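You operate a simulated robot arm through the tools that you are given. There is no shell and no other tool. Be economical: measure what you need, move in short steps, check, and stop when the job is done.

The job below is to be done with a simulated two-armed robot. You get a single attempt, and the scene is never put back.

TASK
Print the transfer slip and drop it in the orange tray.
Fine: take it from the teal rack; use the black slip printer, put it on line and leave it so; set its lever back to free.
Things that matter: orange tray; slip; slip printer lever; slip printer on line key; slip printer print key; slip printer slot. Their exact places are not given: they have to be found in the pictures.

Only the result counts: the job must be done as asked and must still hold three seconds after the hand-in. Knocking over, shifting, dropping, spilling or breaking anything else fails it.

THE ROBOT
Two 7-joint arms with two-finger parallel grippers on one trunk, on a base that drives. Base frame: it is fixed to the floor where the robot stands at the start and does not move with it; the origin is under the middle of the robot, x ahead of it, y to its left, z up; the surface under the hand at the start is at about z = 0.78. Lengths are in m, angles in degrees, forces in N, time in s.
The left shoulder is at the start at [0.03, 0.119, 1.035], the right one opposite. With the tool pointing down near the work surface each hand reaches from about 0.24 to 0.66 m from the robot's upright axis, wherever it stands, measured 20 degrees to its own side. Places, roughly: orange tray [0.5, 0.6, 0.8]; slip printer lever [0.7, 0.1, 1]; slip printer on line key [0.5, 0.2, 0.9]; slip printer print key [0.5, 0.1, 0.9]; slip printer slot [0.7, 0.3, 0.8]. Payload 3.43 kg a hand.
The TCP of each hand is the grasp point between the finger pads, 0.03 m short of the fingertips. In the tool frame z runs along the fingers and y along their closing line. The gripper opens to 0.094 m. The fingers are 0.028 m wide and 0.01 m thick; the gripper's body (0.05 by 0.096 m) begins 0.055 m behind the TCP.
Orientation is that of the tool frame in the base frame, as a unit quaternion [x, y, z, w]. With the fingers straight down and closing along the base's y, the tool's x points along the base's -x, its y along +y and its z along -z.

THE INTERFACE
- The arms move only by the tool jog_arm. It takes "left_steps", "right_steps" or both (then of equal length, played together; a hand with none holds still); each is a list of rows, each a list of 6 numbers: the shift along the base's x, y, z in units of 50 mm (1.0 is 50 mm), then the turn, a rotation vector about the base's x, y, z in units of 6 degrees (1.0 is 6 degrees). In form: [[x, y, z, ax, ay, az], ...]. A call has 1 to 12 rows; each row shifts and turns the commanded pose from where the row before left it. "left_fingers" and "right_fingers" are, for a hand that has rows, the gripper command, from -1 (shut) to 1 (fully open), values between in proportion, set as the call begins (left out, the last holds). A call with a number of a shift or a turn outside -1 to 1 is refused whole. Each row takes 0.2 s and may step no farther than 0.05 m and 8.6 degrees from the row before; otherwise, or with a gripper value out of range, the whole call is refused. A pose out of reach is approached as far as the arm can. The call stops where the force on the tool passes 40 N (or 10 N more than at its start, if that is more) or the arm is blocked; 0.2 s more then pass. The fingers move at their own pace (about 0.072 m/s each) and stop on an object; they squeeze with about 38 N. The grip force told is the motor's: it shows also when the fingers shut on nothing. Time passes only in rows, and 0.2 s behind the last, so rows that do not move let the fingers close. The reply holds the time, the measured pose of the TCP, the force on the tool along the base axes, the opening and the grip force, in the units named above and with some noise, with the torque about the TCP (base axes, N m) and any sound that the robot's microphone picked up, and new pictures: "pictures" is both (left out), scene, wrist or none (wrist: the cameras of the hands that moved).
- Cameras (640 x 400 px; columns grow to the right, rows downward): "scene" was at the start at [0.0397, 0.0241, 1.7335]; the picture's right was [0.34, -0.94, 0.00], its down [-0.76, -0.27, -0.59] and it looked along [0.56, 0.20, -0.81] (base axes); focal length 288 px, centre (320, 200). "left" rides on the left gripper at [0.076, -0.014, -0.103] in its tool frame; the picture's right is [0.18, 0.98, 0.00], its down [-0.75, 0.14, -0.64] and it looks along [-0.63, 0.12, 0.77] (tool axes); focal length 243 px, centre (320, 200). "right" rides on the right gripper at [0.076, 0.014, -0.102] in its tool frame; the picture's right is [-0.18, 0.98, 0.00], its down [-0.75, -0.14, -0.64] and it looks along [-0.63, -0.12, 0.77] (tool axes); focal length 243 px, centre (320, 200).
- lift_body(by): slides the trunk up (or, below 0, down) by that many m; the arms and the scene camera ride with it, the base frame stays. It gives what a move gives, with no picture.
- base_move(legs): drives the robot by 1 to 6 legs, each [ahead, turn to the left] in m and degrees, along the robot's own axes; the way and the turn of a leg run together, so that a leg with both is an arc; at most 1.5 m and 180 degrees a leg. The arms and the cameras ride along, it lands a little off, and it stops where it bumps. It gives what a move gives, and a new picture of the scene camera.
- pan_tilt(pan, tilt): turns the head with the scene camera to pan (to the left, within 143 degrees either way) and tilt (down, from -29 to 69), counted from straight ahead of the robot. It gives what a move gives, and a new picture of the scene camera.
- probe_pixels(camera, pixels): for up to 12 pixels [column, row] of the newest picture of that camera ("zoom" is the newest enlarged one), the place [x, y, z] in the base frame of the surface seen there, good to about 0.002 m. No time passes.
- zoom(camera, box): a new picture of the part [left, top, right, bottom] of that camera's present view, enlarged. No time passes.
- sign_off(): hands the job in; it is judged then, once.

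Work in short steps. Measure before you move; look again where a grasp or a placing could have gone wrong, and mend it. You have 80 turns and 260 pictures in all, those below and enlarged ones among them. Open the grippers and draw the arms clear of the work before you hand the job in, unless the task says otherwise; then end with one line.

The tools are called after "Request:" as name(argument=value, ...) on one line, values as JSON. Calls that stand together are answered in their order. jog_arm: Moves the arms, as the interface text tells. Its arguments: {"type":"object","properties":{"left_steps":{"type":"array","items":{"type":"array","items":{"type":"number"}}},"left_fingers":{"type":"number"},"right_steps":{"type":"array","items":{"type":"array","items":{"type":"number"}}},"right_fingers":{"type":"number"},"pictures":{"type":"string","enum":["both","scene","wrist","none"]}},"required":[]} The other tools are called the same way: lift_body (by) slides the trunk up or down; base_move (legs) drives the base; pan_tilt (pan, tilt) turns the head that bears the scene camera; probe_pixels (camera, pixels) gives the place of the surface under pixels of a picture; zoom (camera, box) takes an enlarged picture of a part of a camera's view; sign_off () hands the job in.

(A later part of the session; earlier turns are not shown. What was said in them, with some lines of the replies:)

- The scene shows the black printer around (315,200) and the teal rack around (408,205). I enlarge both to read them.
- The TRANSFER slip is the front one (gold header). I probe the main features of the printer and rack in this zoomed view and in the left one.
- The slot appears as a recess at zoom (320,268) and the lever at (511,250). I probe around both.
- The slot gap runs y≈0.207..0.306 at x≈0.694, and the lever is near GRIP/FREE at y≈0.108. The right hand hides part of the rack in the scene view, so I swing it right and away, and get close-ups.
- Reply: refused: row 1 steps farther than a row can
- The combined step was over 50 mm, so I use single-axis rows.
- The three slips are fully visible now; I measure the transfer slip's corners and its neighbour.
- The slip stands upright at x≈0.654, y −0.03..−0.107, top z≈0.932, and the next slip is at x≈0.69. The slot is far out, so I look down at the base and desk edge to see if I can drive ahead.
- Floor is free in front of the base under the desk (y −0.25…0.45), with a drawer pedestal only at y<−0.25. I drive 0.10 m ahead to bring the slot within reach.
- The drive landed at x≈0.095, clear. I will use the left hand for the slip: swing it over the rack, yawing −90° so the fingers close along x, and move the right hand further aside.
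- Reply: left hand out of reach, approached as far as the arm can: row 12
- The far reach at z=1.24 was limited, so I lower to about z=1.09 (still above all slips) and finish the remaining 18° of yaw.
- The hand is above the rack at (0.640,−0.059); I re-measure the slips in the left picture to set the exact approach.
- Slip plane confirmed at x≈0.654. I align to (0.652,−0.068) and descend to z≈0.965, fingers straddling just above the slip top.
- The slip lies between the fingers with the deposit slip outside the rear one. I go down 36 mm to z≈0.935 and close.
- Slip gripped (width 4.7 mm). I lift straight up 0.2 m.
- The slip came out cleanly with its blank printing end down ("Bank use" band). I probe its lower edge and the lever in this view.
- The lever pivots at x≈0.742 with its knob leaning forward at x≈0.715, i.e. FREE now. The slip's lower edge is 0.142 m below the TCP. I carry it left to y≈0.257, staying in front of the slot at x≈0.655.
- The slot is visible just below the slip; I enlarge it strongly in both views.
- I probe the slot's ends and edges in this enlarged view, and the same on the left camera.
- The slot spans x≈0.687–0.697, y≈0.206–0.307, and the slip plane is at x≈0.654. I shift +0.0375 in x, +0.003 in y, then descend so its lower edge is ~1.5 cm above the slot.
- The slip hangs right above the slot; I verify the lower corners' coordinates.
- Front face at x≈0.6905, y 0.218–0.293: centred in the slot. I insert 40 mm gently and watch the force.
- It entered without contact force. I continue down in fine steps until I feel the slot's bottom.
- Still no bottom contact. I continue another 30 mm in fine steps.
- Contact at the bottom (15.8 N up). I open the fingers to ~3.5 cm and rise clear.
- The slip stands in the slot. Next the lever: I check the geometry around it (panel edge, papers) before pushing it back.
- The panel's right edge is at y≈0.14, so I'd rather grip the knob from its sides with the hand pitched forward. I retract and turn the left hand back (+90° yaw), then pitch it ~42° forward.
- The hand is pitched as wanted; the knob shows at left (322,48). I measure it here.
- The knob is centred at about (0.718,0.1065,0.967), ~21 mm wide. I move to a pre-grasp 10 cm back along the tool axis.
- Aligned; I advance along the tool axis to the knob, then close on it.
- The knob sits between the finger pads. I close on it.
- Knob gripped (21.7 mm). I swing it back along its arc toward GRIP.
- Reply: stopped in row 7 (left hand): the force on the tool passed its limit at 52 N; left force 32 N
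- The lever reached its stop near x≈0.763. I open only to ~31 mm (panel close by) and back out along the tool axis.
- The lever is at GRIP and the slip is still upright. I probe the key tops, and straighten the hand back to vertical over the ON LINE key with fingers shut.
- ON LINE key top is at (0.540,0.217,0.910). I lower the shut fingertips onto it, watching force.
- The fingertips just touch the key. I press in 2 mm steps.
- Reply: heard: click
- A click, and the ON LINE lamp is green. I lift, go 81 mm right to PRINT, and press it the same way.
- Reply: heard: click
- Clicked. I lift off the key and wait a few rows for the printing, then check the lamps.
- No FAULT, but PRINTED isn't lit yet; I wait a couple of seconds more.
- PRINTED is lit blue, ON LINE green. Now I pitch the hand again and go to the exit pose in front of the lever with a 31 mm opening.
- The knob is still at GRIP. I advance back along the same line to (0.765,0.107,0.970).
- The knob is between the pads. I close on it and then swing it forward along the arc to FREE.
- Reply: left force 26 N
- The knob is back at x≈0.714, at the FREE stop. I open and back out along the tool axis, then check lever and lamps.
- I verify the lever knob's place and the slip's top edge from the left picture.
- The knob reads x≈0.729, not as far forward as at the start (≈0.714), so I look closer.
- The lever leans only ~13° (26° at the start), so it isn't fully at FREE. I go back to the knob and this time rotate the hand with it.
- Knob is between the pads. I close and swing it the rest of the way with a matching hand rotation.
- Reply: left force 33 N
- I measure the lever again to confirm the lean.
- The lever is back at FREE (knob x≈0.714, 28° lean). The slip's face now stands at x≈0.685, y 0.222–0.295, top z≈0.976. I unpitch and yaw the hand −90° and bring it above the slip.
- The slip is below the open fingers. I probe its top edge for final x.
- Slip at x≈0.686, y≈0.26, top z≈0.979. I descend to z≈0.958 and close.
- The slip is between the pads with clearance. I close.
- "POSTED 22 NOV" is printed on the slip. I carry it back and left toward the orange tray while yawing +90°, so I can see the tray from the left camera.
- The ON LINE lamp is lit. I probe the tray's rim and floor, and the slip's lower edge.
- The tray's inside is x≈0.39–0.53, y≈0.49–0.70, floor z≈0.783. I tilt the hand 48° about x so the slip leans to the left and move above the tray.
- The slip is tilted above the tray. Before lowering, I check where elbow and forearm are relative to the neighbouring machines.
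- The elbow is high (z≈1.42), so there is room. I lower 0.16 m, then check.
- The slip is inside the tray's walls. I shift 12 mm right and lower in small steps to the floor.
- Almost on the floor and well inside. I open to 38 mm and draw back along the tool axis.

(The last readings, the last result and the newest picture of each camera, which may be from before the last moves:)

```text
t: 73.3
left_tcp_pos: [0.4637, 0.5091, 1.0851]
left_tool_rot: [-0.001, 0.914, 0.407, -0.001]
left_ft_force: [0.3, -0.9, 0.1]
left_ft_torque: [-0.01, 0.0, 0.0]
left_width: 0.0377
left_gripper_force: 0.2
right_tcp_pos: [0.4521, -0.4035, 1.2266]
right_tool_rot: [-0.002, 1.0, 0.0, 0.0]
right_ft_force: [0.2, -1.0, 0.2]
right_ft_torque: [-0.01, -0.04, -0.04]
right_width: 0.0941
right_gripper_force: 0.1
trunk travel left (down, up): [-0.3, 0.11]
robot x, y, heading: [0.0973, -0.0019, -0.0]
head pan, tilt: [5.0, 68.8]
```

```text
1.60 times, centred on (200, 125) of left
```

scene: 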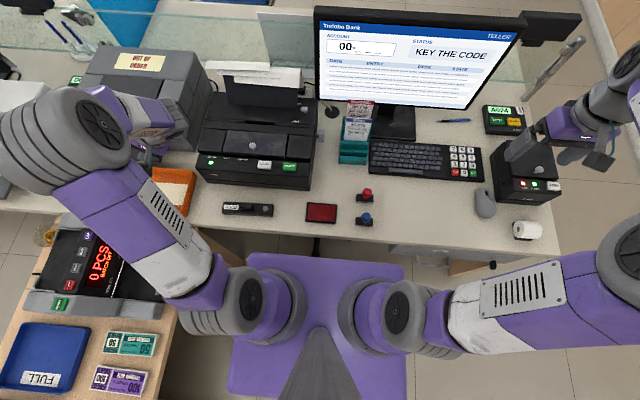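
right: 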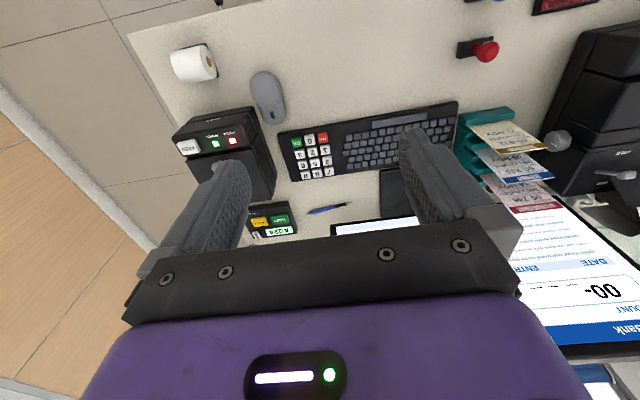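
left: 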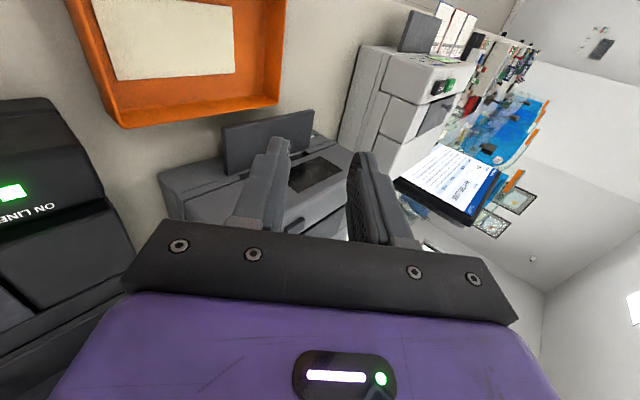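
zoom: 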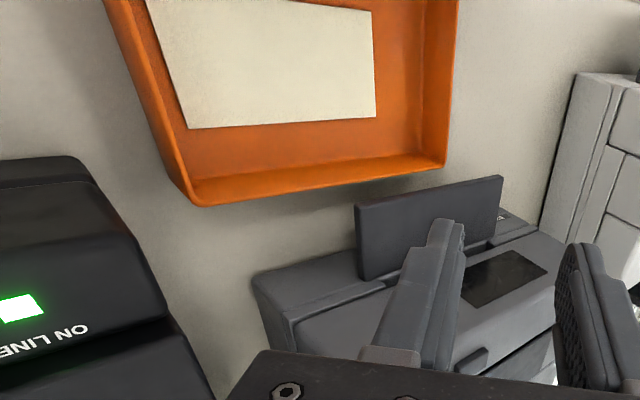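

The slip lies flat in the tray, and ON LINE is green. I open the gripper, untilt and draw the arm clear, then do a final look.

Request:
jog_arm(left_steps=[[0, 0, 0.6, 0, 0, 0], [0, -0.3, 0.6, -1, 0, 0], [-0.3, -0.3, 0.5, -1, 0, 0], [-0.3, -0.3, 0, -1, 0, 0], [-0.3, -0.3, 0, -1, 0, 0], [-0.3, -0.3, 0, -1, 0, 0], [-0.3, -0.3, 0, -1, 0, 0], [-0.3, 0, 0, -1, 0, 0], [0, 0, 0, -1, 0, 0], [0, 0, 0, 0, 0, 0]], left_fingers=1)

Request:
zoom(camera="left", box=[100, 0, 640, 240])

Request:
zoom(camera="scene", box=[90, 60, 390, 240])

```text
t: 75.5
left_tcp_pos: [0.3705, 0.4219, 1.1681]
left_tool_rot: [0.0, 1.0, 0.0, -0.001]
left_ft_force: [-0.7, 0.3, 0.3]
left_ft_torque: [0.04, -0.05, 0.0]
left_width: 0.0942
left_gripper_force: 0.1
right_tcp_pos: [0.452, -0.404, 1.2268]
right_tool_rot: [-0.001, 1.0, -0.001, 0.0]
right_ft_force: [1.1, 0.5, 0.9]
right_ft_torque: [-0.03, -0.04, 0.01]
right_width: 0.0939
right_gripper_force: 0.1
trunk travel left (down, up): [-0.3, 0.11]
robot x, y, heading: [0.0972, -0.0004, 0.2]
head pan, tilt: [5.0, 68.8]
```

scene: 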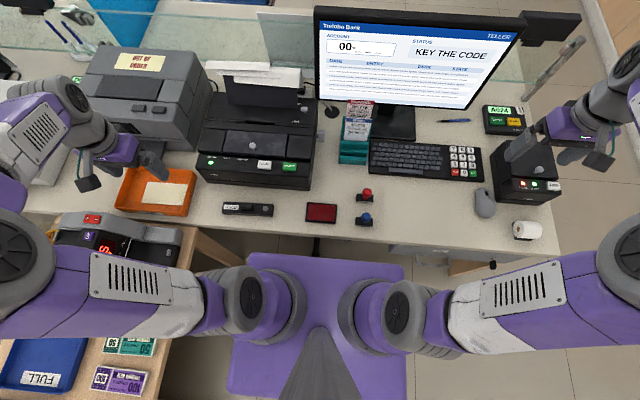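
left: 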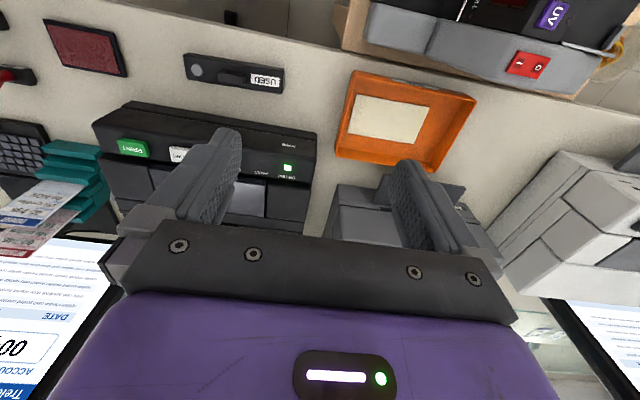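

```text
1.19 times, centred on (370, 120) of left
```

zoom: 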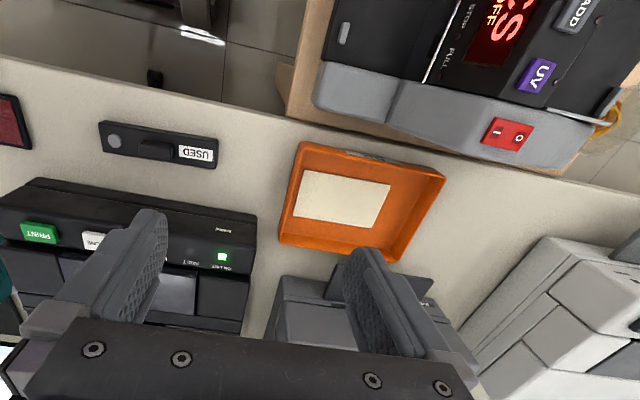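

```text
2.13 times, centred on (240, 150) of scene
```

zoom: 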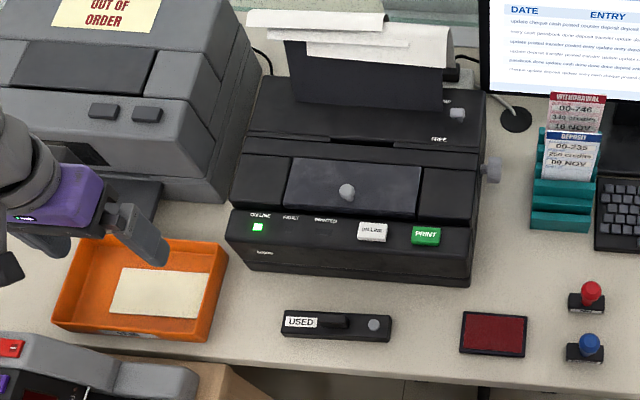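

The slip lies in the orange tray, the ON LINE lamp is lit, and the lever is at FREE. Everything else is undisturbed and the arms are clear, so I hand in.

Request:
sign_off()

```text
The job is handed in.
```

The transfer slip from the teal rack is printed ("POSTED 22 NOV") and lies flat, face down, in the orange tray; the black slip printer is on line with its lever back at FREE.
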